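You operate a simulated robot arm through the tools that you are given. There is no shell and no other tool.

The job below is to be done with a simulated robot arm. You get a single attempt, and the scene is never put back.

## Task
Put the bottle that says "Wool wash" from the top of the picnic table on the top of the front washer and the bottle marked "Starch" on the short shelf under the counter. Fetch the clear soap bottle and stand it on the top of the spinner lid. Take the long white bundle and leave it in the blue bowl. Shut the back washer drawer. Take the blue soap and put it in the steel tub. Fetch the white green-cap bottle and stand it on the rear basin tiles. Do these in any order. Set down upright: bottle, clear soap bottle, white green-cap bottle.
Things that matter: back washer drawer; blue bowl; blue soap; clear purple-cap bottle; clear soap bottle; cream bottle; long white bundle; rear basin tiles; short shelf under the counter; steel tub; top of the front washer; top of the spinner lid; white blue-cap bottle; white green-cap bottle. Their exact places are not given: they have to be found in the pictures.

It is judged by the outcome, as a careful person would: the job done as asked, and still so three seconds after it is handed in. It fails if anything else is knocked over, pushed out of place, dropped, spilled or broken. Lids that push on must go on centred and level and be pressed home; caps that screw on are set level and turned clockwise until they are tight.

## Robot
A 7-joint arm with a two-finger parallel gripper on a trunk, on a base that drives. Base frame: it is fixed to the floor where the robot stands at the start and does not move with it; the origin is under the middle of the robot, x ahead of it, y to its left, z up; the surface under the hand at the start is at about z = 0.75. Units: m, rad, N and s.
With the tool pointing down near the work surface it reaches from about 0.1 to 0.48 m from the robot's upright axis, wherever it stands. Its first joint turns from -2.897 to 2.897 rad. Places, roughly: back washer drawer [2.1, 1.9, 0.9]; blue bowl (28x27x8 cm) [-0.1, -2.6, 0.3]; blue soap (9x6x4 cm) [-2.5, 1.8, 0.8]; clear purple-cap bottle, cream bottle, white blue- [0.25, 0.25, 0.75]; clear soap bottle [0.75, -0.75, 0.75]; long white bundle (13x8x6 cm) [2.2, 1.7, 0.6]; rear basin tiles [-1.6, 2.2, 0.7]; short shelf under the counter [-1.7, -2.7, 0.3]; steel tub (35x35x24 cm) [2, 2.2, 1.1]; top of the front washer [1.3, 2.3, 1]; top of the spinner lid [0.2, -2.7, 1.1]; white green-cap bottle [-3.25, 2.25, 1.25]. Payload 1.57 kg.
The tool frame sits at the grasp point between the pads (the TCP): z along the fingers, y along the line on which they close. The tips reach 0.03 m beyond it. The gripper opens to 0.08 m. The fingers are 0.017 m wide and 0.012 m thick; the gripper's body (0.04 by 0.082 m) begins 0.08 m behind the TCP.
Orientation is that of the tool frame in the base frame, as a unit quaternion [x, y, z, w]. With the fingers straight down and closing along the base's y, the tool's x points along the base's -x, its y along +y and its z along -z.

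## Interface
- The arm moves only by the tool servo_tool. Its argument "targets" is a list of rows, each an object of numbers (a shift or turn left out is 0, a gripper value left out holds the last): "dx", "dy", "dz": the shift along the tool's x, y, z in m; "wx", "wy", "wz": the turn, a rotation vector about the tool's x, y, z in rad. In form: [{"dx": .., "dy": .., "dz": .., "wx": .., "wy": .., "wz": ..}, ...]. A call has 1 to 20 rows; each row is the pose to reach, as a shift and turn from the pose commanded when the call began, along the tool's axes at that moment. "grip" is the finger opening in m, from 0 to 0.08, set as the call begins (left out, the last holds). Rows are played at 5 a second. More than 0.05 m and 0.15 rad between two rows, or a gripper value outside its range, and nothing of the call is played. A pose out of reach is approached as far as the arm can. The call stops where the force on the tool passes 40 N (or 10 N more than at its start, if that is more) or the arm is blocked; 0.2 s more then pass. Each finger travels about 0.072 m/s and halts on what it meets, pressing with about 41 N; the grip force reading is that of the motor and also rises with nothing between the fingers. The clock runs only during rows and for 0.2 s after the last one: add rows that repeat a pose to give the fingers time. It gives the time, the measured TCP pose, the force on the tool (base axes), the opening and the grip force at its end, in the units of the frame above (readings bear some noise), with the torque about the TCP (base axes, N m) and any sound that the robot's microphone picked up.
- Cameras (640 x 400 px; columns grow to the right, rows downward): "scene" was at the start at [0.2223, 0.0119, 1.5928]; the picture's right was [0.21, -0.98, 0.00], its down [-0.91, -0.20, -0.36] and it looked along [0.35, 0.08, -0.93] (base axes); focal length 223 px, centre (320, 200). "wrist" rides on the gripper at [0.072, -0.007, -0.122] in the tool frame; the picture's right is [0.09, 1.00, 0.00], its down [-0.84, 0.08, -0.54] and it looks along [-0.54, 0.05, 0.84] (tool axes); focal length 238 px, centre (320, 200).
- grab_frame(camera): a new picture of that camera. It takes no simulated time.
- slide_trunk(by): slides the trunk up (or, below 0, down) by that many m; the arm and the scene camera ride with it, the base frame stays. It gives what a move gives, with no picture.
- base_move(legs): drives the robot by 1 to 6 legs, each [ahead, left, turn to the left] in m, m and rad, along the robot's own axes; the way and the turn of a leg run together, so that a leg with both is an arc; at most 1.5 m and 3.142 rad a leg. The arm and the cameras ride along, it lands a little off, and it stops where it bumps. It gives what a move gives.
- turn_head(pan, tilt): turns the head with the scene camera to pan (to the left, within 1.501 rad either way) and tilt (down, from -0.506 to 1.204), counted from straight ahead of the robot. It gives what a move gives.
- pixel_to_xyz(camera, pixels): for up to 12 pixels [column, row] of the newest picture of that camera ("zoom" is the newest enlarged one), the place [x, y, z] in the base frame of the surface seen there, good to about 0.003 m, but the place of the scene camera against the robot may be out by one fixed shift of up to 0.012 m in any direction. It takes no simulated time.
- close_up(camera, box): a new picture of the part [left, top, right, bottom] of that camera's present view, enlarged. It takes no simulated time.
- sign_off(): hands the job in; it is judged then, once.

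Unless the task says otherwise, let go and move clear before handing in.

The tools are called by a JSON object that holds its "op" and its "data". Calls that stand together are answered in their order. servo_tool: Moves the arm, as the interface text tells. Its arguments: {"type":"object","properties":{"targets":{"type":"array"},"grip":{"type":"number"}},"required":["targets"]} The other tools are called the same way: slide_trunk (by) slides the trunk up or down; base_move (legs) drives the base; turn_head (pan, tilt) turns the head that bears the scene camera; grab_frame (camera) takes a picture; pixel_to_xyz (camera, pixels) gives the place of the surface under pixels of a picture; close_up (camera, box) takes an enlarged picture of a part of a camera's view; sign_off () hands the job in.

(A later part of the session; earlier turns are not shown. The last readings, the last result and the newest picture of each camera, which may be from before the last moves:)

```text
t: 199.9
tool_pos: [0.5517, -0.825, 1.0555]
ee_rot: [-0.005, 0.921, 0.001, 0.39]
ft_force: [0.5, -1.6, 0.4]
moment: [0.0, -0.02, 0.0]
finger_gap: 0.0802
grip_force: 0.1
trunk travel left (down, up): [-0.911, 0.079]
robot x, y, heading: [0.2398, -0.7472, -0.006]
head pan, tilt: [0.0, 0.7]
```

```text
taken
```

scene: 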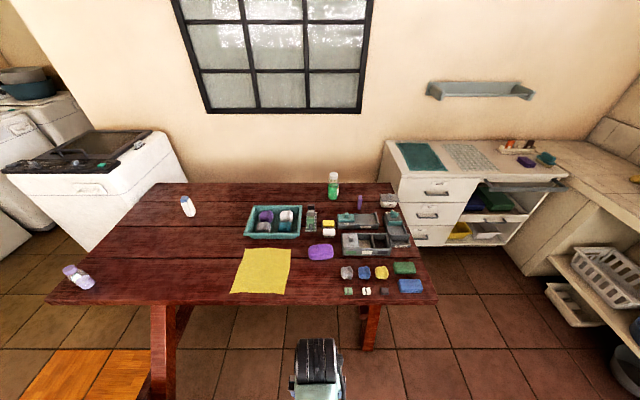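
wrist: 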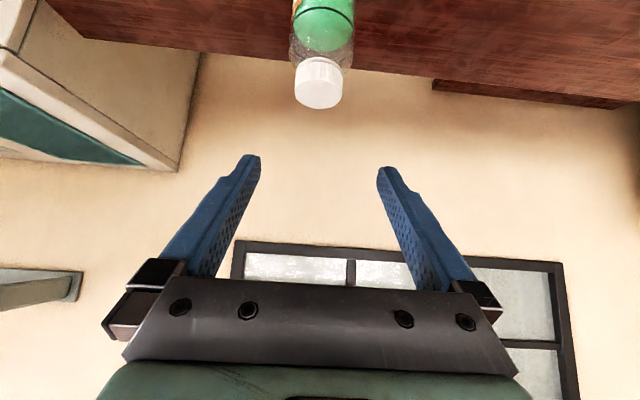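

The bottle is ahead and below, centred at about column 320. I'll lower to the pre-grasp point and measure the bottle again.

{"op": "servo_tool", "data": {"targets": [{"dx": 0.0326, "dz": 0.0317, "dy": -0.002}, {"dx": 0.0653, "dz": 0.0634, "dy": -0.004}, {"dx": 0.0979, "dz": 0.0951, "dy": -0.004}, {"dx": 0.0979, "dz": 0.0951, "dy": -0.004}]}}

{"op": "grab_frame", "data": {"camera": "wrist"}}

```text
t: 200.9
tool_pos: [0.5519, -0.8281, 0.9186]
ee_rot: [-0.004, 0.921, 0.001, 0.389]
ft_force: [0.3, 0.1, -0.2]
moment: [0.01, 0.01, -0.02]
finger_gap: 0.0801
grip_force: 0.0
trunk travel left (down, up): [-0.911, 0.079]
robot x, y, heading: [0.2396, -0.7447, -0.007]
head pan, tilt: [0.0, 0.7]
```

```text
taken
```

wrist: 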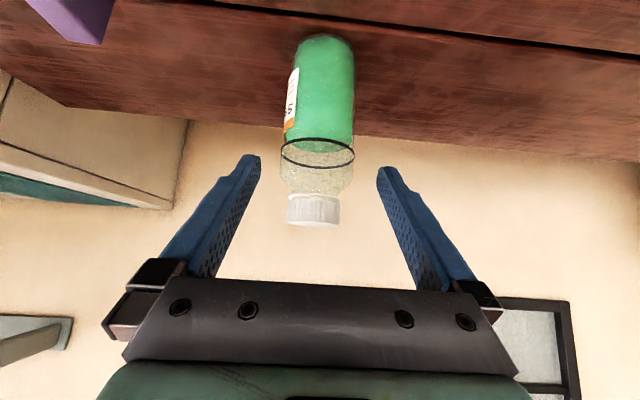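

{"op": "pixel_to_xyz", "data": {"camera": "wrist", "pixels": [[318, 90], [300, 90], [350, 90], [318, 130], [286, 130], [354, 130], [314, 205], [290, 205], [338, 205], [325, 40], [318, 160]]}}

{"op": "close_up", "data": {"camera": "wrist", "box": [250, 20, 390, 240]}}

```text
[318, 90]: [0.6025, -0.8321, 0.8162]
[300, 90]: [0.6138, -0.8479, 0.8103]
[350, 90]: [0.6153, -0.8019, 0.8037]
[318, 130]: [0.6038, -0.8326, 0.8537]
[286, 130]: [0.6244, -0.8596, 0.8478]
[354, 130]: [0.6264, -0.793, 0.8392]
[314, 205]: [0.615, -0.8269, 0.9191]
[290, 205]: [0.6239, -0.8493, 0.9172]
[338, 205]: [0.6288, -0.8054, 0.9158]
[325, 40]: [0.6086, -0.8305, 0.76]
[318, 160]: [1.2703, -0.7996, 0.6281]
```

```text
1.82 times, centred on (320, 130) of wrist
```

zoom: 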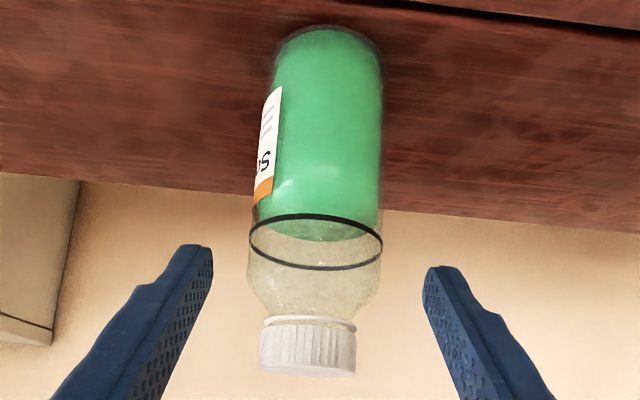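

The body axis is at about (0.636,-0.828) with radius 3.4 cm, and the tool is centred on it. I'll advance along the tool axis and close.

{"op": "servo_tool", "data": {"targets": [{"dz": 0.04}, {"dz": 0.075}, {"dz": 0.1}, {"dz": 0.1185, "dx": 0.0015}, {"dz": 0.1185, "dx": 0.0015}]}}

{"op": "grab_frame", "data": {"camera": "wrist"}}

```text
t: 202.2
tool_pos: [0.635, -0.8274, 0.8341]
ee_rot: [-0.004, 0.921, 0.002, 0.389]
ft_force: [-0.2, 0.2, -0.3]
moment: [-0.02, -0.05, 0.02]
finger_gap: 0.0801
grip_force: 0.0
trunk travel left (down, up): [-0.911, 0.079]
robot x, y, heading: [0.2436, -0.7455, -0.005]
head pan, tilt: [0.0, 0.7]
```

```text
taken
```

wrist: 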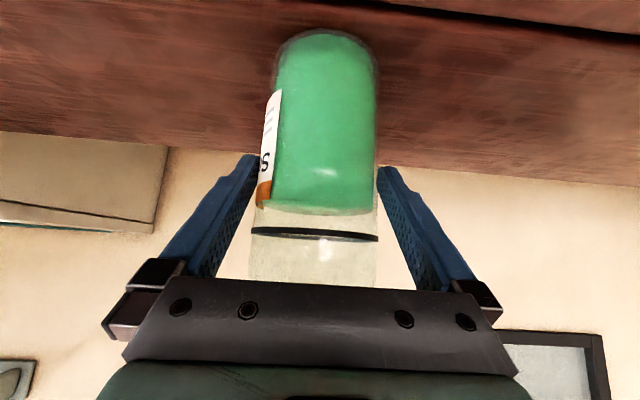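

No contact yet and the bottle sits between the fingers. I'll close the gripper.

{"op": "servo_tool", "data": {"targets": [{"dx": 0}, {"dx": 0}, {"dx": 0}, {"dx": 0}], "grip": 0.0}}

{"op": "servo_tool", "data": {"targets": [{"dx": -0.0215, "dz": -0.0209}, {"dx": -0.05, "dz": -0.0488}, {"dx": -0.0718, "dz": -0.0697}]}}

{"op": "grab_frame", "data": {"camera": "wrist"}}

```text
t: 203.2
tool_pos: [0.6345, -0.8271, 0.8364]
ee_rot: [-0.005, 0.921, 0.003, 0.389]
ft_force: [-0.2, -1.9, 0.6]
moment: [-0.01, -0.01, 0.0]
finger_gap: 0.0685
grip_force: 40.9
trunk travel left (down, up): [-0.911, 0.079]
robot x, y, heading: [0.2393, -0.7464, -0.008]
head pan, tilt: [0.0, 0.7]
```

```text
t: 203.9
tool_pos: [0.6352, -0.8277, 0.9343]
ee_rot: [-0.005, 0.922, 0.002, 0.387]
ft_force: [0.2, 1.0, -3.3]
moment: [-0.01, 0.01, 0.01]
finger_gap: 0.0688
grip_force: 41.2
trunk travel left (down, up): [-0.911, 0.079]
robot x, y, heading: [0.2401, -0.7488, -0.011]
head pan, tilt: [0.0, 0.7]
```

```text
taken
```

wrist: 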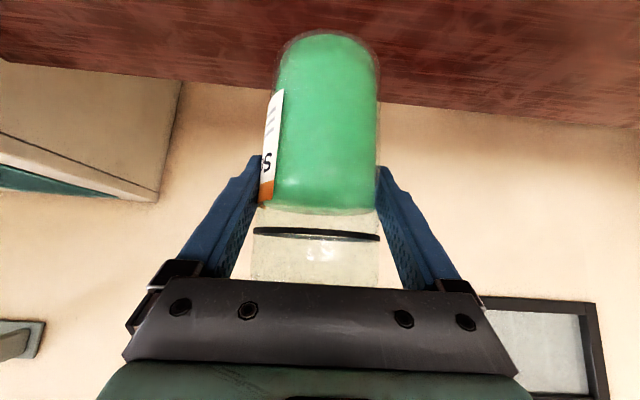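

The soap bottle is lifted and held firmly. I'll raise it further, back out from the table, and drive round to the spinner.

{"op": "slide_trunk", "data": {"by": 0.075}}

{"op": "servo_tool", "data": {"targets": [{"dx": -0.03, "dz": -0.03}, {"dx": -0.06, "dz": -0.06}, {"dx": -0.0862, "dz": -0.0836}]}}

{"op": "base_move", "data": {"legs": [[-0.95, 0, 0], [0, -1.1, 0], [0, 0, -1.56]]}}

{"op": "turn_head", "data": {"pan": 0.5, "tilt": 0.7}}

{"op": "grab_frame", "data": {"camera": "scene"}}

```text
t: 205.1
tool_pos: [0.6346, -0.8271, 1.009]
ee_rot: [-0.005, 0.922, 0.002, 0.388]
ft_force: [-0.2, 0.0, -3.0]
moment: [0.01, 0.01, 0.03]
finger_gap: 0.0686
grip_force: 41.2
trunk travel left (down, up): [-0.986, 0.004]
robot x, y, heading: [0.2391, -0.7434, -0.006]
head pan, tilt: [0.0, 0.7]
```

```text
t: 205.9
tool_pos: [0.6364, -0.8278, 1.1298]
ee_rot: [-0.005, 0.922, 0.001, 0.387]
ft_force: [-0.3, -0.3, -4.9]
moment: [-0.01, 0.01, 0.02]
finger_gap: 0.0683
grip_force: 41.3
trunk travel left (down, up): [-0.986, 0.004]
robot x, y, heading: [0.2421, -0.7472, -0.006]
head pan, tilt: [0.0, 0.7]
```

```text
t: 219.8
tool_pos: [-0.7777, -2.2353, 1.1305]
ee_rot: [0.64, 0.664, -0.269, 0.279]
ft_force: [0.8, 0.8, -4.7]
moment: [0.0, -0.05, -0.02]
finger_gap: 0.0685
grip_force: 41.5
trunk travel left (down, up): [-0.986, 0.004]
robot x, y, heading: [-0.7075, -1.8345, -1.551]
head pan, tilt: [0.0, 0.7]
```

```text
t: 220.7
tool_pos: [-0.7773, -2.2352, 1.1295]
ee_rot: [0.639, 0.664, -0.269, 0.28]
ft_force: [-0.5, 0.6, -3.9]
moment: [-0.02, 0.0, -0.02]
finger_gap: 0.068
grip_force: 41.0
trunk travel left (down, up): [-0.986, 0.004]
robot x, y, heading: [-0.7057, -1.8327, -1.548]
head pan, tilt: [0.499, 0.7]
```

```text
taken
```

scene: 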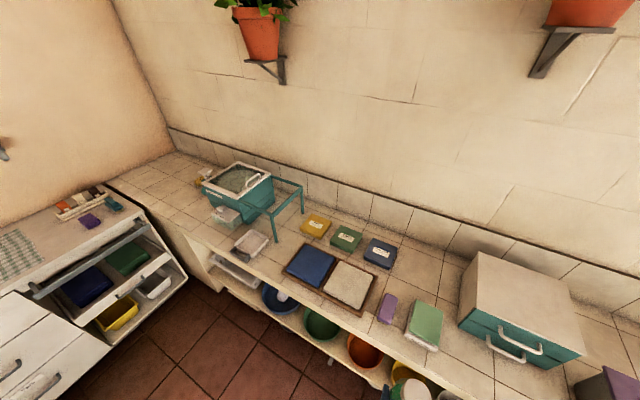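

I'll measure the lid, the nearby drawer cabinet on the left and the counter edge before strafing.

{"op": "pixel_to_xyz", "data": {"camera": "scene", "pixels": [[240, 178], [225, 180], [255, 182], [237, 192], [240, 170], [210, 185], [262, 170], [185, 275], [130, 300], [90, 250], [250, 190], [272, 175]]}}

{"op": "close_up", "data": {"camera": "scene", "box": [180, 140, 320, 240]}}

```text
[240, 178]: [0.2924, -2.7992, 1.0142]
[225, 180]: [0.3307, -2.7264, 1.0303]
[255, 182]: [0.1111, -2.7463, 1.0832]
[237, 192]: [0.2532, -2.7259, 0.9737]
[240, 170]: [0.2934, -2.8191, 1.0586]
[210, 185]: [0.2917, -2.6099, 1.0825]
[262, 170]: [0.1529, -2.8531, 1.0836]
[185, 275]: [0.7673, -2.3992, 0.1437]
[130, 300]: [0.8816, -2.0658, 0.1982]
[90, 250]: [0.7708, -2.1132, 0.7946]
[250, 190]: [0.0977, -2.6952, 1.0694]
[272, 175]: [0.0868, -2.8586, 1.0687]
```

```text
4.00 times, centred on (250, 190) of scene
```

zoom: 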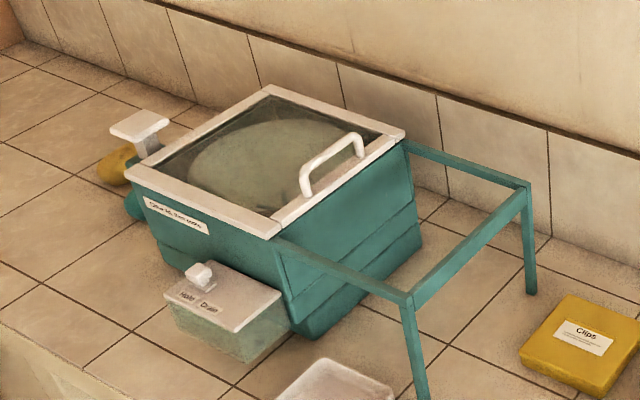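

The lid frame's top is at z≈1.074 (true), x 0.10–0.345, y -2.86 to -2.60; the glass itself reads through. I'll strafe so the bottle lines up with the lid centre near x≈0.225.

{"op": "base_move", "data": {"legs": [[0, 1.0, -0.022]]}}

{"op": "turn_head", "data": {"pan": 0.0, "tilt": 0.8}}

{"op": "grab_frame", "data": {"camera": "scene"}}

{"op": "grab_frame", "data": {"camera": "wrist"}}

```text
t: 225.9
tool_pos: [0.2097, -2.2248, 1.1295]
ee_rot: [0.648, 0.656, -0.273, 0.276]
ft_force: [0.8, -0.2, -3.8]
moment: [-0.01, -0.01, -0.03]
finger_gap: 0.0684
grip_force: 40.6
trunk travel left (down, up): [-0.986, 0.004]
robot x, y, heading: [0.2891, -1.8264, -1.574]
head pan, tilt: [0.499, 0.7]
```

```text
t: 226.8
tool_pos: [0.2103, -2.2243, 1.1295]
ee_rot: [0.648, 0.655, -0.273, 0.276]
ft_force: [0.5, 0.1, -4.3]
moment: [-0.01, 0.0, -0.03]
finger_gap: 0.0684
grip_force: 40.8
trunk travel left (down, up): [-0.986, 0.004]
robot x, y, heading: [0.2866, -1.8269, -1.571]
head pan, tilt: [0.0, 0.799]
```

```text
taken
```

scene: 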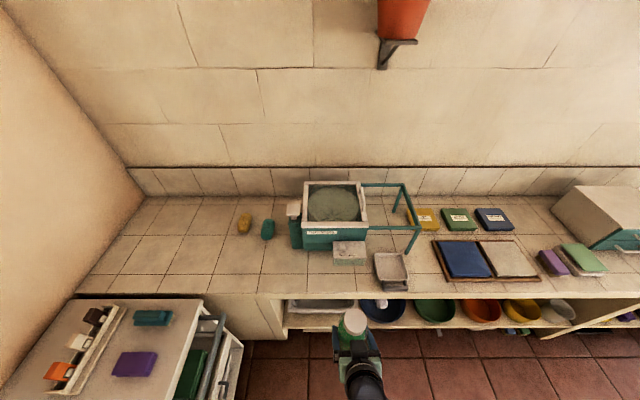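

```text
taken
```

wrist: 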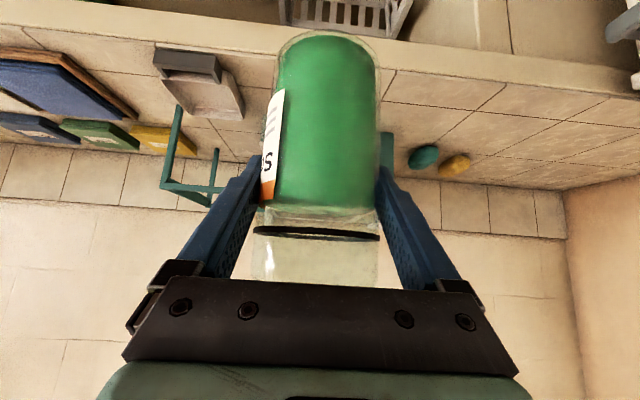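

The bottle's bottom is at z≈1.045, so I'll raise 6–7 cm to clear the lid frame, then approach.

{"op": "servo_tool", "data": {"targets": [{"dx": -0.025, "dz": -0.0243}, {"dx": -0.05, "dz": -0.0485}, {"dx": -0.05, "dz": -0.0485}]}}

{"op": "base_move", "data": {"legs": [[0.3, 0.015, 0]]}}

{"op": "grab_frame", "data": {"camera": "scene"}}

{"op": "grab_frame", "data": {"camera": "wrist"}}

```text
t: 227.6
tool_pos: [0.2107, -2.2247, 1.1998]
ee_rot: [0.647, 0.656, -0.273, 0.277]
ft_force: [0.2, 0.0, -2.7]
moment: [0.02, 0.03, -0.03]
finger_gap: 0.0684
grip_force: 41.3
trunk travel left (down, up): [-0.986, 0.004]
robot x, y, heading: [0.2902, -1.8268, -1.572]
head pan, tilt: [0.0, 0.799]
```

```text
t: 229.7
tool_pos: [0.2245, -2.5227, 1.1986]
ee_rot: [0.648, 0.655, -0.273, 0.276]
ft_force: [-0.3, 0.5, -4.6]
moment: [0.01, -0.03, 0.03]
finger_gap: 0.0688
grip_force: 41.4
trunk travel left (down, up): [-0.986, 0.004]
robot x, y, heading: [0.3039, -2.1293, -1.575]
head pan, tilt: [0.0, 0.799]
```

```text
taken
```

scene: 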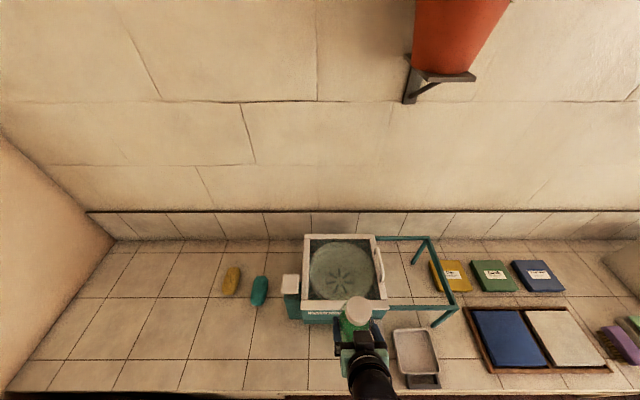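

```text
taken
```

wrist: 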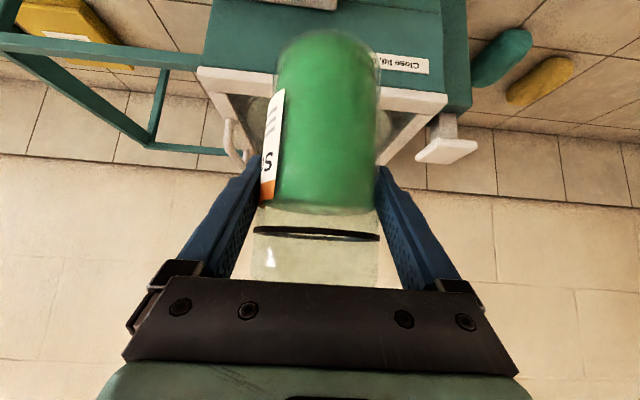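

I'll measure the lid frame from the wrist for accurate placing.

{"op": "pixel_to_xyz", "data": {"camera": "wrist", "pixels": [[425, 105], [215, 82], [405, 140], [235, 135], [245, 75], [420, 95], [230, 118], [385, 130], [440, 150], [395, 120]]}}

{"op": "pixel_to_xyz", "data": {"camera": "scene", "pixels": [[308, 240], [375, 240], [340, 237], [308, 290], [380, 290], [320, 306], [382, 265], [378, 250], [340, 270]]}}

{"op": "close_up", "data": {"camera": "scene", "box": [270, 215, 410, 325]}}

```text
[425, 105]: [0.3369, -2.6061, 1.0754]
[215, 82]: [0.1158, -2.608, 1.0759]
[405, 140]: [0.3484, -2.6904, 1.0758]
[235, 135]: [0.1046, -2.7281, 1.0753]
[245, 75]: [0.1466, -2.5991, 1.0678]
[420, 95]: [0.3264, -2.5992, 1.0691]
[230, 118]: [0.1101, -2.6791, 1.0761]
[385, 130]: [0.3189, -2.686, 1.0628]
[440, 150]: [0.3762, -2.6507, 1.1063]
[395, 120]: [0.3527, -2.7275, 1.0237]
```

```text
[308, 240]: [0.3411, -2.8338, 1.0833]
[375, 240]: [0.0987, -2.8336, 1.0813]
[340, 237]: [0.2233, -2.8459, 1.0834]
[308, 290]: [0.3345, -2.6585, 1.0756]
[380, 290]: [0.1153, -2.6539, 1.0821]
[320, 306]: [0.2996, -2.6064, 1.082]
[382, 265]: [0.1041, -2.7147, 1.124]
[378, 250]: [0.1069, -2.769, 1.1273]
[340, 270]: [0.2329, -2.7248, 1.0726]
```

```text
3.64 times, centred on (340, 270) of scene
```

zoom: 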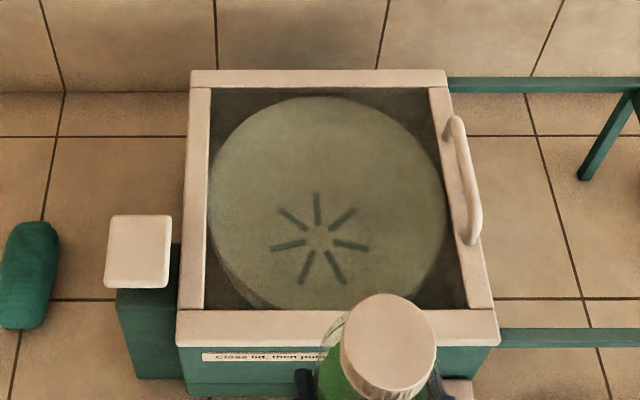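

The frame top is z=1.0755 and the glass about 1.064, with the opening centred near (0.222,-2.73). I'll move the base 12 cm closer and then extend the arm.

{"op": "base_move", "data": {"legs": [[0.12, 0, 0]]}}

{"op": "servo_tool", "data": {"targets": [{"dx": -0.02, "dz": 0.0206}, {"dx": -0.04, "dz": 0.0412}, {"dx": -0.0557, "dz": 0.0574}, {"dx": -0.0557, "dz": 0.0574}]}}

{"op": "grab_frame", "data": {"camera": "scene"}}

{"op": "grab_frame", "data": {"camera": "wrist"}}

```text
t: 230.9
tool_pos: [0.2259, -2.6414, 1.1993]
ee_rot: [0.647, 0.656, -0.273, 0.276]
ft_force: [-0.4, 0.1, -4.0]
moment: [0.02, 0.0, 0.0]
finger_gap: 0.0687
grip_force: 40.8
trunk travel left (down, up): [-0.986, 0.004]
robot x, y, heading: [0.3045, -2.2441, -1.575]
head pan, tilt: [0.0, 0.799]
```

```text
t: 231.9
tool_pos: [0.2259, -2.7218, 1.1981]
ee_rot: [0.647, 0.656, -0.273, 0.276]
ft_force: [-0.2, -0.7, -4.0]
moment: [0.02, -0.04, 0.01]
finger_gap: 0.0682
grip_force: 41.1
trunk travel left (down, up): [-0.986, 0.004]
robot x, y, heading: [0.3048, -2.2449, -1.573]
head pan, tilt: [0.0, 0.799]
```

```text
taken
```

scene: 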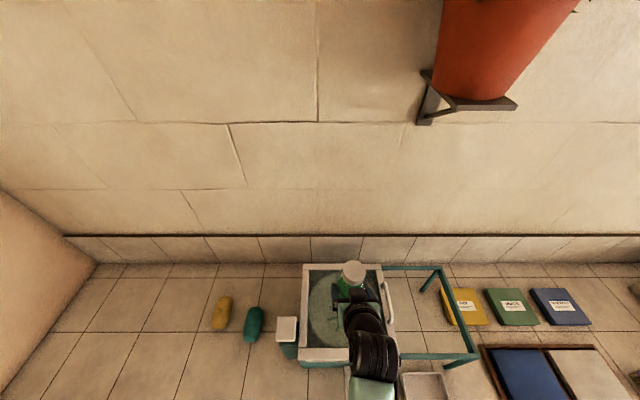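

```text
taken
```

wrist: 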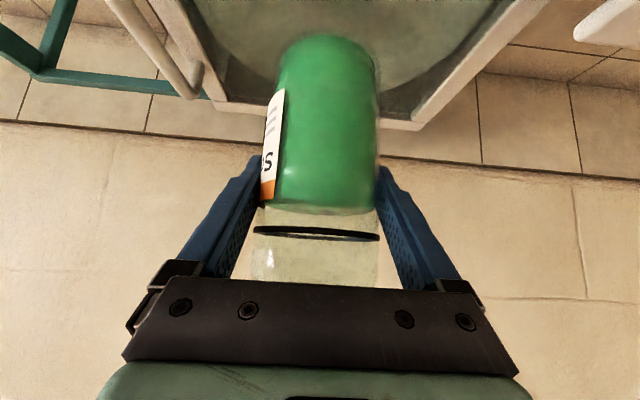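

The bottle is above the glass centre at x≈0.226, y≈-2.722. I'll lower in steps, watching for contact.

{"op": "servo_tool", "data": {"targets": [{"dx": 0.012, "dz": 0.0116}, {"dx": 0.0215, "dz": 0.0209}, {"dx": 0.0215, "dz": 0.0209}]}}

{"op": "servo_tool", "data": {"targets": [{"dx": 0.0014, "dz": 0.0014}, {"dx": 0.0029, "dz": 0.0028}, {"dx": 0.0043, "dz": 0.0042}, {"dx": 0.0043, "dz": 0.0042}]}}

```text
t: 232.7
tool_pos: [0.2263, -2.7237, 1.1669]
ee_rot: [0.647, 0.656, -0.273, 0.276]
ft_force: [-0.4, -0.5, -3.3]
moment: [0.06, -0.01, -0.01]
finger_gap: 0.0682
grip_force: 40.5
trunk travel left (down, up): [-0.986, 0.004]
robot x, y, heading: [0.3052, -2.2455, -1.574]
head pan, tilt: [0.0, 0.799]
```

```text
t: 233.7
tool_pos: [0.2253, -2.7242, 1.1625]
ee_rot: [0.647, 0.656, -0.273, 0.276]
ft_force: [-0.8, -0.2, -3.5]
moment: [0.03, -0.02, -0.02]
finger_gap: 0.0683
grip_force: 41.0
trunk travel left (down, up): [-0.986, 0.004]
robot x, y, heading: [0.3015, -2.2484, -1.572]
head pan, tilt: [0.0, 0.799]
```

{"op": "servo_tool", "data": {"targets": [{"dx": 0.0014, "dz": 0.0014}, {"dx": 0.0029, "dz": 0.0028}, {"dx": 0.0043, "dz": 0.0042}, {"dx": 0.0043, "dz": 0.0042}]}}

```text
t: 234.7
tool_pos: [0.2259, -2.723, 1.1591]
ee_rot: [0.646, 0.655, -0.276, 0.278]
ft_force: [-1.5, 1.5, 11.0]
moment: [0.21, -0.09, 0.04]
finger_gap: 0.0683
grip_force: 41.2
trunk travel left (down, up): [-0.986, 0.004]
robot x, y, heading: [0.3039, -2.2504, -1.572]
head pan, tilt: [0.0, 0.799]
```

Contact at TCP z≈1.159 (about 14 N), matching the lid's top level. I'll ease off about 1.5 mm and open the fingers.

{"op": "servo_tool", "data": {"targets": [{"dx": -0.0014, "dz": -0.0014}, {"dx": -0.0014, "dz": -0.0014}]}}

{"op": "servo_tool", "data": {"targets": [{"dx": 0}, {"dx": 0}, {"dx": 0}, {"dx": 0}], "grip": 0.08}}

{"op": "grab_frame", "data": {"camera": "wrist"}}

```text
t: 235.3
tool_pos: [0.2265, -2.7233, 1.1587]
ee_rot: [0.647, 0.656, -0.273, 0.277]
ft_force: [-1.5, -2.7, 8.6]
moment: [-0.39, -0.02, -0.04]
finger_gap: 0.0682
grip_force: 41.0
trunk travel left (down, up): [-0.986, 0.004]
robot x, y, heading: [0.3027, -2.2472, -1.576]
head pan, tilt: [0.0, 0.799]
```

```text
t: 236.3
tool_pos: [0.2263, -2.7223, 1.1587]
ee_rot: [0.648, 0.656, -0.273, 0.275]
ft_force: [-0.2, 0.1, -0.3]
moment: [-0.01, 0.0, -0.01]
finger_gap: 0.0801
grip_force: 0.0
trunk travel left (down, up): [-0.986, 0.004]
robot x, y, heading: [0.3019, -2.2461, -1.567]
head pan, tilt: [0.0, 0.799]
```

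```text
taken
```

wrist: 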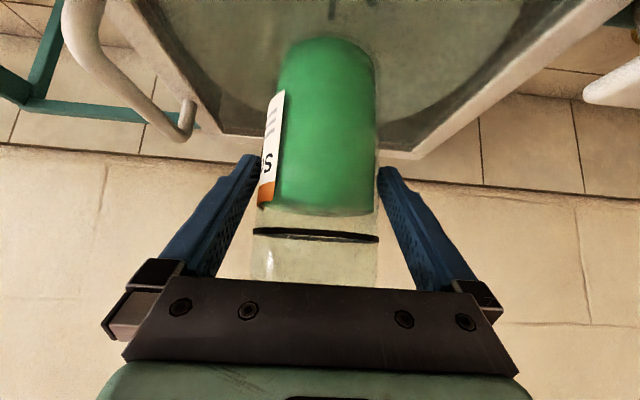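

Released without disturbance. I'll withdraw along the tool axis and check that the bottle stands.

{"op": "servo_tool", "data": {"targets": [{"dz": -0.03}, {"dz": -0.06}, {"dz": -0.09}]}}

{"op": "base_move", "data": {"legs": [[-0.35, 0, 0]]}}

{"op": "grab_frame", "data": {"camera": "scene"}}

{"op": "grab_frame", "data": {"camera": "wrist"}}

```text
t: 237.1
tool_pos: [0.225, -2.6573, 1.2211]
ee_rot: [0.647, 0.656, -0.272, 0.276]
ft_force: [-0.1, 0.2, -0.2]
moment: [-0.05, -0.02, 0.01]
finger_gap: 0.0797
grip_force: 0.1
trunk travel left (down, up): [-0.986, 0.004]
robot x, y, heading: [0.2994, -2.2448, -1.568]
head pan, tilt: [0.0, 0.799]
```

```text
t: 239.4
tool_pos: [0.2271, -2.3106, 1.2201]
ee_rot: [0.646, 0.657, -0.273, 0.277]
ft_force: [-0.3, -0.3, -0.2]
moment: [-0.02, 0.04, 0.01]
finger_gap: 0.08
grip_force: 0.2
trunk travel left (down, up): [-0.986, 0.004]
robot x, y, heading: [0.3055, -1.8983, -1.568]
head pan, tilt: [0.0, 0.799]
```

```text
taken
```

scene: 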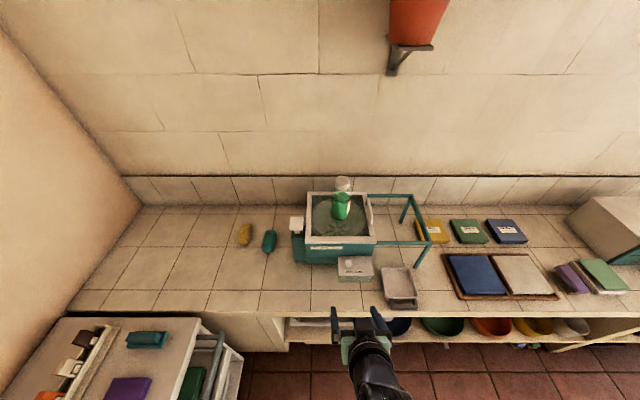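

```text
taken
```

wrist: 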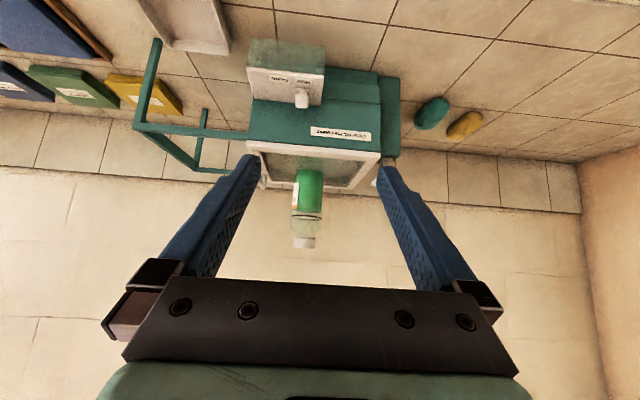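

The soap bottle stands upright on the spinner lid at (342,205). Next is the Starch bottle: I'll drive back round to the table along the proven route.

{"op": "base_move", "data": {"legs": [[0, -1.05, 0], [0, 0, 1.568], [0, 1.15, 0], [0.88, 0, 0]]}}

{"op": "base_move", "data": {"legs": [[0, 0.4, 0]]}}

{"op": "turn_head", "data": {"pan": 0.0, "tilt": 1.1}}

{"op": "grab_frame", "data": {"camera": "scene"}}

```text
t: 258.3
tool_pos: [0.55, -0.8358, 1.2206]
ee_rot: [-0.008, 0.921, 0.003, 0.389]
ft_force: [0.7, 0.7, 0.3]
moment: [-0.01, -0.04, 0.02]
finger_gap: 0.0798
grip_force: 0.1
trunk travel left (down, up): [-0.986, 0.004]
robot x, y, heading: [0.1385, -0.7587, 0.004]
head pan, tilt: [0.0, 0.799]
```

```text
t: 260.7
tool_pos: [0.5489, -0.442, 1.2206]
ee_rot: [-0.008, 0.921, 0.003, 0.389]
ft_force: [-0.2, 0.1, 0.5]
moment: [0.02, 0.01, 0.01]
finger_gap: 0.0798
grip_force: 0.0
trunk travel left (down, up): [-0.986, 0.004]
robot x, y, heading: [0.1365, -0.3638, 0.004]
head pan, tilt: [0.0, 0.799]
```

```text
t: 261.5
tool_pos: [0.5487, -0.4413, 1.2216]
ee_rot: [-0.008, 0.921, 0.003, 0.389]
ft_force: [-0.3, -0.2, 0.2]
moment: [-0.04, 0.0, -0.03]
finger_gap: 0.0801
grip_force: 0.0
trunk travel left (down, up): [-0.986, 0.004]
robot x, y, heading: [0.136, -0.3671, 0.001]
head pan, tilt: [0.0, 1.1]
```

```text
taken
```

scene: 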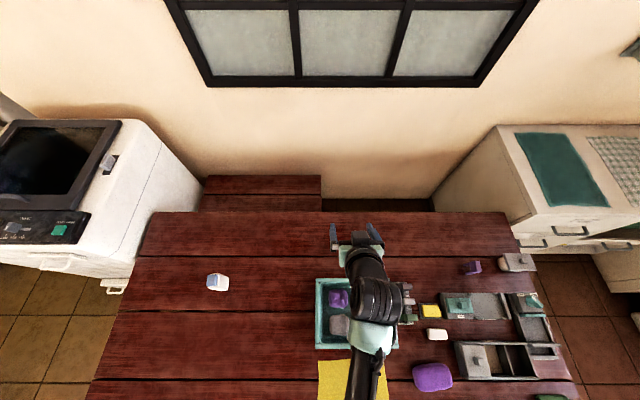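

The Starch bottle is at (217,280). I'll shift left and slightly back so it is in front of the hand, and use the wrist camera.

{"op": "base_move", "data": {"legs": [[-0.06, 0.46, 0]]}}

{"op": "servo_tool", "data": {"targets": [{"dx": 0.0345, "dz": -0.0032}, {"dx": 0.069, "dz": -0.0063}, {"dx": 0.1035, "dz": -0.0095}, {"dx": 0.138, "dz": -0.013}, {"dx": 0.165, "dz": -0.016}]}}

{"op": "grab_frame", "data": {"camera": "wrist"}}

```text
t: 264.3
tool_pos: [0.4894, 0.0135, 1.2196]
ee_rot: [-0.006, 0.921, 0.002, 0.389]
ft_force: [0.6, 0.3, -0.2]
moment: [-0.05, 0.04, 0.01]
finger_gap: 0.0802
grip_force: 0.0
trunk travel left (down, up): [-0.986, 0.004]
robot x, y, heading: [0.0799, 0.0903, -0.005]
head pan, tilt: [0.0, 1.1]
```

```text
t: 265.5
tool_pos: [0.3625, 0.0116, 1.1132]
ee_rot: [-0.008, 0.921, 0.003, 0.389]
ft_force: [0.1, -0.2, -0.1]
moment: [-0.02, 0.01, -0.03]
finger_gap: 0.08
grip_force: 0.0
trunk travel left (down, up): [-0.986, 0.004]
robot x, y, heading: [0.0764, 0.0908, 0.004]
head pan, tilt: [0.0, 1.1]
```

```text
taken
```

wrist: 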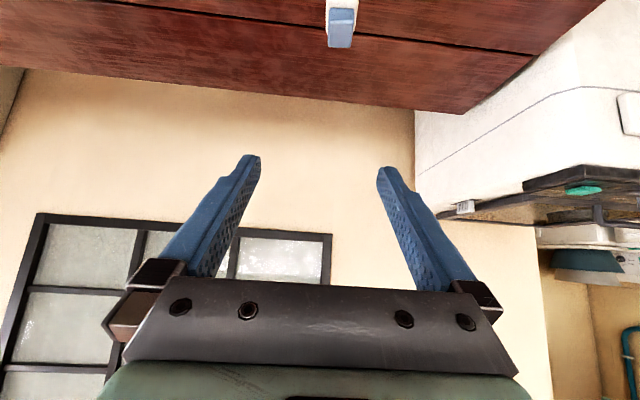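

The bottle's cap shows at (340,25). I'll lower the trunk 20 cm for a better look and the pre-grasp height.

{"op": "slide_trunk", "data": {"by": -0.2}}

{"op": "grab_frame", "data": {"camera": "wrist"}}

```text
t: 267.7
tool_pos: [0.3631, 0.013, 0.9144]
ee_rot: [-0.008, 0.921, 0.003, 0.389]
ft_force: [-0.5, -0.2, 0.2]
moment: [0.01, 0.03, 0.0]
finger_gap: 0.08
grip_force: 0.0
trunk travel left (down, up): [-0.786, 0.204]
robot x, y, heading: [0.0778, 0.0921, -0.004]
head pan, tilt: [0.0, 1.1]
```

```text
taken
```

wrist: 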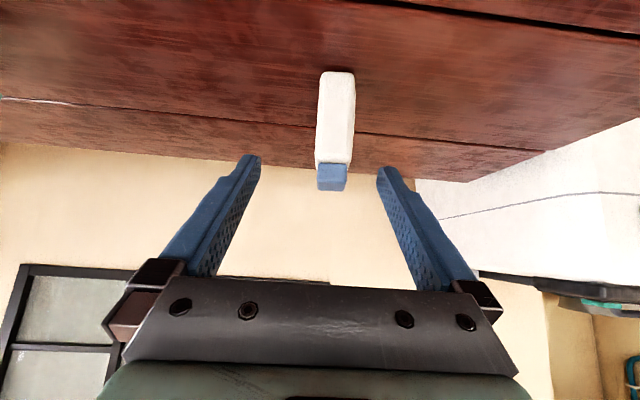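

{"op": "pixel_to_xyz", "data": {"camera": "wrist", "pixels": [[335, 120], [319, 120], [352, 120], [332, 178], [320, 178], [345, 178], [337, 80], [322, 140], [350, 140], [337, 73], [332, 188]]}}

{"op": "close_up", "data": {"camera": "wrist", "box": [290, 60, 390, 200]}}

```text
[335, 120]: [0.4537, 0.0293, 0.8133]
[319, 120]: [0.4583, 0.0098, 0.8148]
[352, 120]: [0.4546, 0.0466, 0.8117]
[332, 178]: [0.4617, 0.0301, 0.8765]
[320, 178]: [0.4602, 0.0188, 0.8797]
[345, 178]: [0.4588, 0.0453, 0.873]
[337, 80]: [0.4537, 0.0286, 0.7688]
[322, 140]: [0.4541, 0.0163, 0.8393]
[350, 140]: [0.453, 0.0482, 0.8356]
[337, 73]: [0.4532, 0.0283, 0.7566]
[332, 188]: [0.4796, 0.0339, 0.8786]
```

```text
2.86 times, centred on (340, 130) of wrist
```

zoom: 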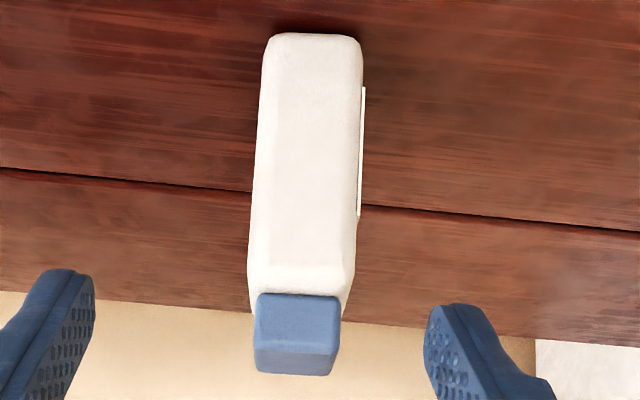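

The Starch bottle's body is 4 cm wide (y 0.010–0.049), near face x≈0.4535, cap top z≈0.88. I'll centre on y=0.030 and advance along the tool axis to grasp at about (0.478,0.030,0.812).

{"op": "servo_tool", "data": {"targets": [{"dx": -0.0066, "dy": 0.017}, {"dx": -0.0066, "dy": 0.017, "dz": 0.04}, {"dx": -0.0066, "dy": 0.017, "dz": 0.08}, {"dx": -0.0066, "dy": 0.017, "dz": 0.12}, {"dx": -0.0066, "dy": 0.017, "dz": 0.1539}, {"dx": -0.0066, "dy": 0.017, "dz": 0.1539}]}}

{"op": "grab_frame", "data": {"camera": "wrist"}}

```text
t: 269.1
tool_pos: [0.4768, 0.0297, 0.8117]
ee_rot: [-0.006, 0.922, 0.002, 0.388]
ft_force: [1.1, -0.1, -0.3]
moment: [0.0, -0.01, -0.01]
finger_gap: 0.08
grip_force: 0.0
trunk travel left (down, up): [-0.786, 0.204]
robot x, y, heading: [0.0771, 0.0941, -0.005]
head pan, tilt: [0.0, 1.1]
```

```text
taken
```

wrist: 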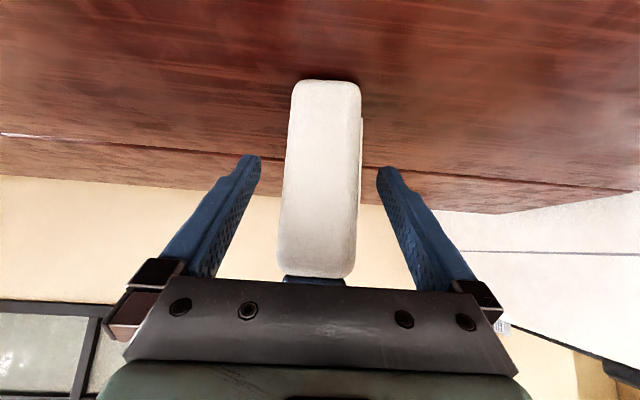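

The bottle sits centred between the fingers. I'll close and lift with the trunk.

{"op": "servo_tool", "data": {"targets": [{"dx": 0}, {"dx": 0}, {"dx": 0}, {"dx": 0}, {"dx": 0}], "grip": 0.0}}

{"op": "slide_trunk", "data": {"by": 0.2}}

{"op": "grab_frame", "data": {"camera": "wrist"}}

```text
t: 270.3
tool_pos: [0.4772, 0.0311, 0.8115]
ee_rot: [-0.008, 0.921, 0.003, 0.389]
ft_force: [-0.2, 1.3, -0.1]
moment: [0.0, -0.09, 0.04]
finger_gap: 0.0397
grip_force: 40.5
trunk travel left (down, up): [-0.786, 0.204]
robot x, y, heading: [0.0743, 0.0886, -0.003]
head pan, tilt: [0.0, 1.1]
```

```text
t: 272.4
tool_pos: [0.4781, 0.0303, 1.0096]
ee_rot: [-0.007, 0.921, 0.002, 0.389]
ft_force: [-0.2, -0.5, -1.9]
moment: [0.01, -0.02, 0.01]
finger_gap: 0.0396
grip_force: 40.5
trunk travel left (down, up): [-0.986, 0.004]
robot x, y, heading: [0.0741, 0.092, -0.0]
head pan, tilt: [0.0, 1.1]
```

```text
taken
```

wrist: 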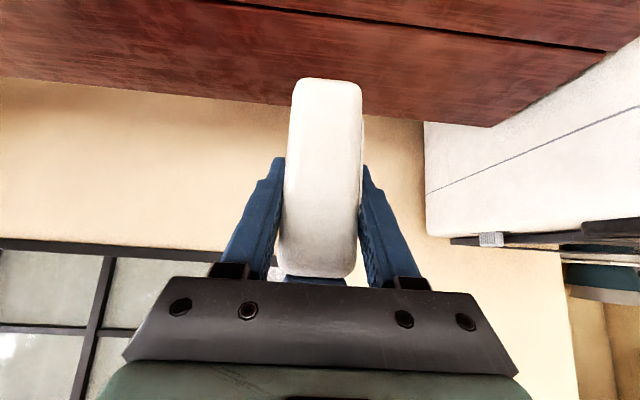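

Starch is held (gap 4 cm). I'll drive it out along the same way and over to the short shelf at the right part of the counter.

{"op": "base_move", "data": {"legs": [[0, -0.85, 0], [-0.83, 0, 0], [0, -1.05, 0], [0, 0, -1.57], [0, -0.55, 0]]}}

{"op": "turn_head", "data": {"pan": -0.15, "tilt": 0.8}}

{"op": "slide_trunk", "data": {"by": -0.35}}

{"op": "grab_frame", "data": {"camera": "scene"}}

```text
t: 292.6
tool_pos: [-1.3546, -2.2098, 1.0107]
ee_rot: [0.645, 0.658, -0.272, 0.277]
ft_force: [-0.9, -0.2, -0.8]
moment: [0.04, 0.0, -0.01]
finger_gap: 0.0398
grip_force: 41.1
trunk travel left (down, up): [-0.986, 0.004]
robot x, y, heading: [-1.2977, -1.8078, -1.561]
head pan, tilt: [0.0, 1.1]
```

```text
t: 293.4
tool_pos: [-1.3551, -2.2086, 1.0114]
ee_rot: [0.645, 0.658, -0.272, 0.277]
ft_force: [-0.5, -0.3, -1.5]
moment: [0.02, -0.04, 0.02]
finger_gap: 0.0399
grip_force: 41.2
trunk travel left (down, up): [-0.986, 0.004]
robot x, y, heading: [-1.297, -1.8074, -1.567]
head pan, tilt: [-0.15, 0.799]
```

```text
t: 296.8
tool_pos: [-1.3558, -2.2089, 0.6604]
ee_rot: [0.645, 0.658, -0.272, 0.276]
ft_force: [-0.6, 0.6, -1.9]
moment: [0.05, 0.01, 0.0]
finger_gap: 0.0397
grip_force: 41.2
trunk travel left (down, up): [-0.636, 0.354]
robot x, y, heading: [-1.2977, -1.8071, -1.56]
head pan, tilt: [-0.15, 0.799]
```

```text
taken
```

scene: 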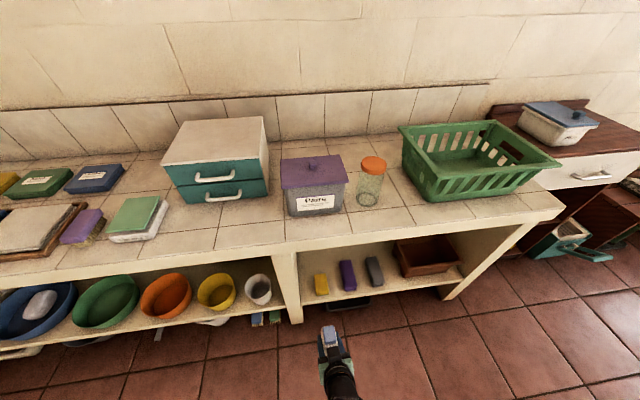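

The short shelf with yellow, purple and grey sponges and a brown box is visible at (380,270). I'll zoom in and measure free space there.

{"op": "close_up", "data": {"camera": "scene", "box": [280, 225, 480, 325]}}

{"op": "pixel_to_xyz", "data": {"camera": "scene", "pixels": [[304, 290], [321, 285], [321, 295], [335, 285], [348, 275], [349, 289], [362, 280], [374, 272], [378, 284], [395, 280], [430, 258], [340, 298]]}}

{"op": "pixel_to_xyz", "data": {"camera": "scene", "pixels": [[308, 265], [330, 265], [390, 292], [410, 289], [452, 275], [425, 275], [296, 252], [310, 250], [316, 275], [329, 275], [400, 262], [390, 265]]}}

```text
3.20 times, centred on (380, 275) of scene
```

zoom: 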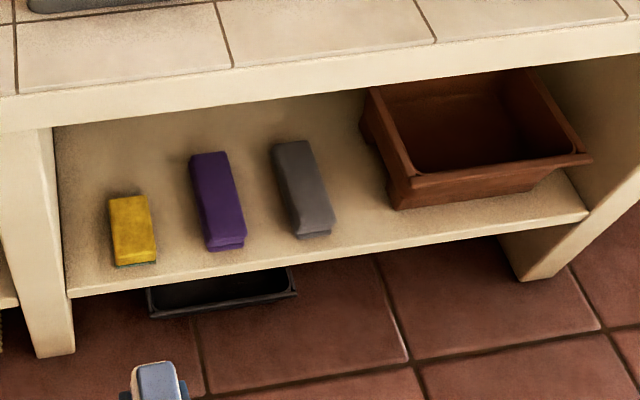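

```text
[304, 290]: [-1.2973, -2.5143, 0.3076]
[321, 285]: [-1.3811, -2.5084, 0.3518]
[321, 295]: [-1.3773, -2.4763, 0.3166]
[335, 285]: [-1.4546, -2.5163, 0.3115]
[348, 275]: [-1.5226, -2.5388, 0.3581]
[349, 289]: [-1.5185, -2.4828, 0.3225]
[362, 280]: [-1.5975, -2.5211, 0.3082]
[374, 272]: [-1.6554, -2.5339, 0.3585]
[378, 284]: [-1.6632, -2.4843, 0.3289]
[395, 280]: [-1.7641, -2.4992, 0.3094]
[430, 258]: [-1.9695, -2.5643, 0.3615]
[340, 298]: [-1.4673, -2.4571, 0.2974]
```

```text
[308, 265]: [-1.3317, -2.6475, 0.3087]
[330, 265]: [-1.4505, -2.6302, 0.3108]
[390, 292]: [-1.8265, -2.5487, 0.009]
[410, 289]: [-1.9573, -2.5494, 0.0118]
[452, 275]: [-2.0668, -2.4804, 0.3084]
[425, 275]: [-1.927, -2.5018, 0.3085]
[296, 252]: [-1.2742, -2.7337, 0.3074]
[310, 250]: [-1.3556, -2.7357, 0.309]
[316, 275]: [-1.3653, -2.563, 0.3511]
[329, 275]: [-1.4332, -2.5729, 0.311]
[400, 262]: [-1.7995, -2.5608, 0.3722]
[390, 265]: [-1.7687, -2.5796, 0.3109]
```

Behind the yellow sponge there is a free area about 20 cm wide around (-1.37,-2.66); the shelf is at z≈0.300 true and the sponge top at ≈0.343. I'll lower to pass above the sponge and move in.

{"op": "slide_trunk", "data": {"by": -0.215}}

{"op": "base_move", "data": {"legs": [[0.25, -0.015, -0.01]]}}

{"op": "grab_frame", "data": {"camera": "wrist"}}

{"op": "grab_frame", "data": {"camera": "scene"}}

```text
t: 299.1
tool_pos: [-1.3546, -2.21, 0.4461]
ee_rot: [0.645, 0.659, -0.272, 0.277]
ft_force: [-0.6, 0.6, -1.9]
moment: [0.01, 0.01, 0.01]
finger_gap: 0.0397
grip_force: 40.9
trunk travel left (down, up): [-0.421, 0.569]
robot x, y, heading: [-1.2973, -1.8065, -1.567]
head pan, tilt: [-0.15, 0.799]
```

```text
t: 300.9
tool_pos: [-1.3731, -2.4568, 0.4452]
ee_rot: [0.649, 0.655, -0.274, 0.275]
ft_force: [0.3, -0.3, -2.7]
moment: [-0.03, 0.03, -0.01]
finger_gap: 0.0401
grip_force: 40.7
trunk travel left (down, up): [-0.421, 0.569]
robot x, y, heading: [-1.3081, -2.0551, -1.577]
head pan, tilt: [-0.15, 0.799]
```

```text
taken
```

wrist: 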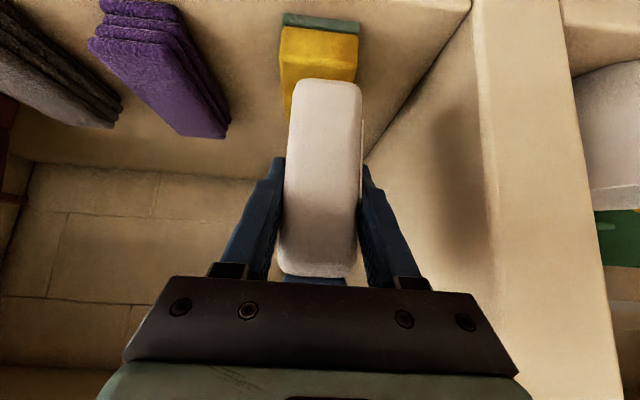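

```text
taken
```

scene: 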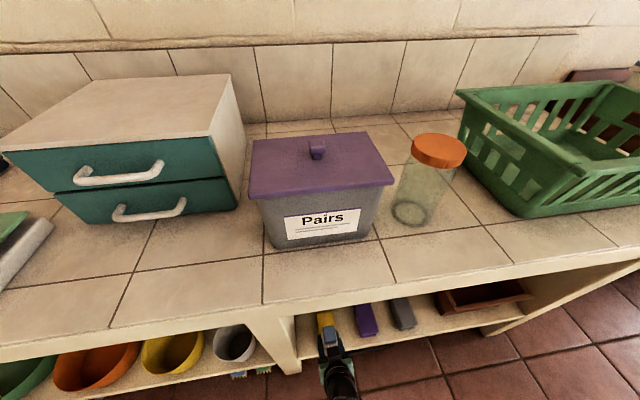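

I'll measure the sponge, shelf and divider from the wrist before moving the bottle over them.

{"op": "pixel_to_xyz", "data": {"camera": "wrist", "pixels": [[320, 45], [320, 25], [290, 60], [350, 60], [250, 60], [240, 150], [420, 100], [400, 140], [200, 125], [290, 95], [240, 110]]}}

```text
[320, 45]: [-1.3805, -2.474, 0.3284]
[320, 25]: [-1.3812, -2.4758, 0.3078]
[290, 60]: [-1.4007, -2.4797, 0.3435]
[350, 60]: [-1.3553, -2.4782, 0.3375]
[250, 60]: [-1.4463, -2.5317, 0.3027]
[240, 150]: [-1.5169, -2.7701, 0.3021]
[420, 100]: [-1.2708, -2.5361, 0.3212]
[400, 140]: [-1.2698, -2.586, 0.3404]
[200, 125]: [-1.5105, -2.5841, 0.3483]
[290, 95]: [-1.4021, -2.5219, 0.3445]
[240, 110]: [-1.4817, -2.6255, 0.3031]
```

The shelf is at z=0.3025, the sponge top at 0.3445 and the bottle bottom is at about 0.384, so it will clear. I'll move in: base 12 cm, then arm 8.5 cm.

{"op": "base_move", "data": {"legs": [[0.12, 0, 0]]}}

{"op": "servo_tool", "data": {"targets": [{"dx": -0.02, "dz": 0.0206}, {"dx": -0.04, "dz": 0.0412}, {"dx": -0.0592, "dz": 0.061}, {"dx": -0.0592, "dz": 0.061}]}}

{"op": "grab_frame", "data": {"camera": "wrist"}}

```text
t: 302.1
tool_pos: [-1.3741, -2.5785, 0.4459]
ee_rot: [0.648, 0.656, -0.272, 0.275]
ft_force: [0.6, -0.6, -2.7]
moment: [-0.02, 0.02, -0.01]
finger_gap: 0.0398
grip_force: 41.0
trunk travel left (down, up): [-0.421, 0.569]
robot x, y, heading: [-1.314, -2.1808, -1.572]
head pan, tilt: [-0.15, 0.799]
```

```text
t: 303.1
tool_pos: [-1.3731, -2.663, 0.4458]
ee_rot: [0.648, 0.656, -0.273, 0.275]
ft_force: [0.4, 0.3, -1.8]
moment: [0.0, -0.02, 0.0]
finger_gap: 0.0397
grip_force: 41.1
trunk travel left (down, up): [-0.421, 0.569]
robot x, y, heading: [-1.3119, -2.1795, -1.571]
head pan, tilt: [-0.15, 0.799]
```

```text
taken
```

wrist: 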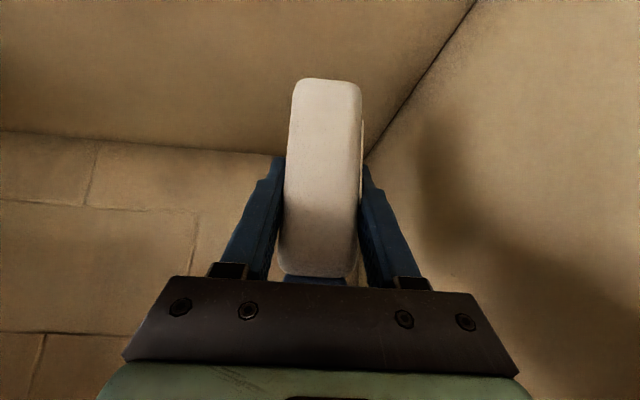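

The bottle is above free shelf behind the sponge. I'll lower with the trunk most of the way, then in small steps to contact.

{"op": "slide_trunk", "data": {"by": -0.073}}

{"op": "servo_tool", "data": {"targets": [{"dx": 0.0014, "dz": 0.0014}, {"dx": 0.0029, "dz": 0.0028}, {"dx": 0.0043, "dz": 0.0042}, {"dx": 0.0043, "dz": 0.0042}]}}

```text
t: 304.2
tool_pos: [-1.3732, -2.6621, 0.3724]
ee_rot: [0.648, 0.655, -0.274, 0.276]
ft_force: [1.1, 0.5, -2.1]
moment: [-0.01, 0.0, 0.0]
finger_gap: 0.0398
grip_force: 41.4
trunk travel left (down, up): [-0.348, 0.642]
robot x, y, heading: [-1.3126, -2.1771, -1.58]
head pan, tilt: [-0.15, 0.799]
```

```text
t: 305.2
tool_pos: [-1.3729, -2.6637, 0.3675]
ee_rot: [0.647, 0.656, -0.273, 0.276]
ft_force: [0.0, -1.0, -1.6]
moment: [0.06, 0.01, -0.02]
finger_gap: 0.0397
grip_force: 41.2
trunk travel left (down, up): [-0.348, 0.642]
robot x, y, heading: [-1.3093, -2.1806, -1.571]
head pan, tilt: [-0.15, 0.799]
```

{"op": "servo_tool", "data": {"targets": [{"dx": 0.0014, "dz": 0.0014}, {"dx": 0.0029, "dz": 0.0028}, {"dx": 0.0029, "dz": 0.0028}]}}

```text
t: 306.0
tool_pos: [-1.3727, -2.6628, 0.3633]
ee_rot: [0.648, 0.655, -0.274, 0.275]
ft_force: [-0.1, 0.3, -1.1]
moment: [0.03, 0.02, 0.01]
finger_gap: 0.0396
grip_force: 40.2
trunk travel left (down, up): [-0.348, 0.642]
robot x, y, heading: [-1.312, -2.1752, -1.574]
head pan, tilt: [-0.15, 0.799]
```

{"op": "servo_tool", "data": {"targets": [{"dx": 0.0011, "dz": 0.001}, {"dx": 0.0022, "dz": 0.0021}, {"dx": 0.0022, "dz": 0.0021}]}}

```text
t: 306.8
tool_pos: [-1.3742, -2.6627, 0.3597]
ee_rot: [0.647, 0.655, -0.275, 0.277]
ft_force: [-0.1, 3.5, 8.2]
moment: [0.42, -0.17, 0.04]
finger_gap: 0.0396
grip_force: 41.2
trunk travel left (down, up): [-0.348, 0.642]
robot x, y, heading: [-1.312, -2.1775, -1.572]
head pan, tilt: [-0.15, 0.799]
```

Contact (about 10 N). I'll open the fingers and withdraw along the tool axis.

{"op": "servo_tool", "data": {"targets": [{"dx": 0}, {"dx": 0}, {"dx": 0}, {"dx": 0}], "grip": 0.075}}

{"op": "servo_tool", "data": {"targets": [{"dz": -0.03}, {"dz": -0.06}, {"dz": -0.09}, {"dz": -0.11}]}}

{"op": "grab_frame", "data": {"camera": "wrist"}}

```text
t: 307.8
tool_pos: [-1.3748, -2.6637, 0.3593]
ee_rot: [0.648, 0.655, -0.273, 0.275]
ft_force: [-0.1, 0.6, 0.3]
moment: [-0.04, 0.01, 0.0]
finger_gap: 0.0751
grip_force: 0.0
trunk travel left (down, up): [-0.348, 0.642]
robot x, y, heading: [-1.3101, -2.1784, -1.572]
head pan, tilt: [-0.15, 0.799]
```

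```text
t: 308.8
tool_pos: [-1.374, -2.5829, 0.4356]
ee_rot: [0.648, 0.655, -0.273, 0.275]
ft_force: [-0.1, 0.5, 0.0]
moment: [0.0, -0.02, -0.02]
finger_gap: 0.075
grip_force: 0.1
trunk travel left (down, up): [-0.348, 0.642]
robot x, y, heading: [-1.3101, -2.1819, -1.58]
head pan, tilt: [-0.15, 0.799]
```

```text
taken
```

wrist: 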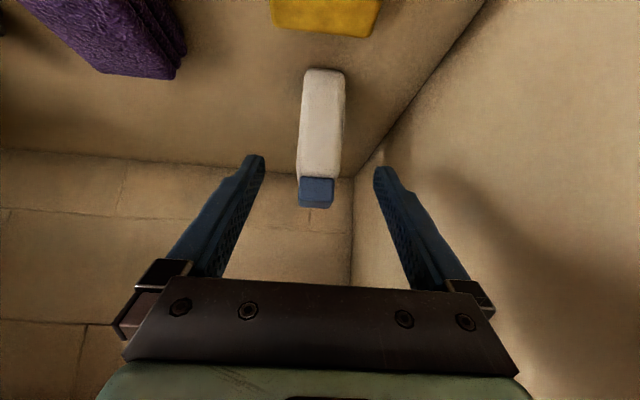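

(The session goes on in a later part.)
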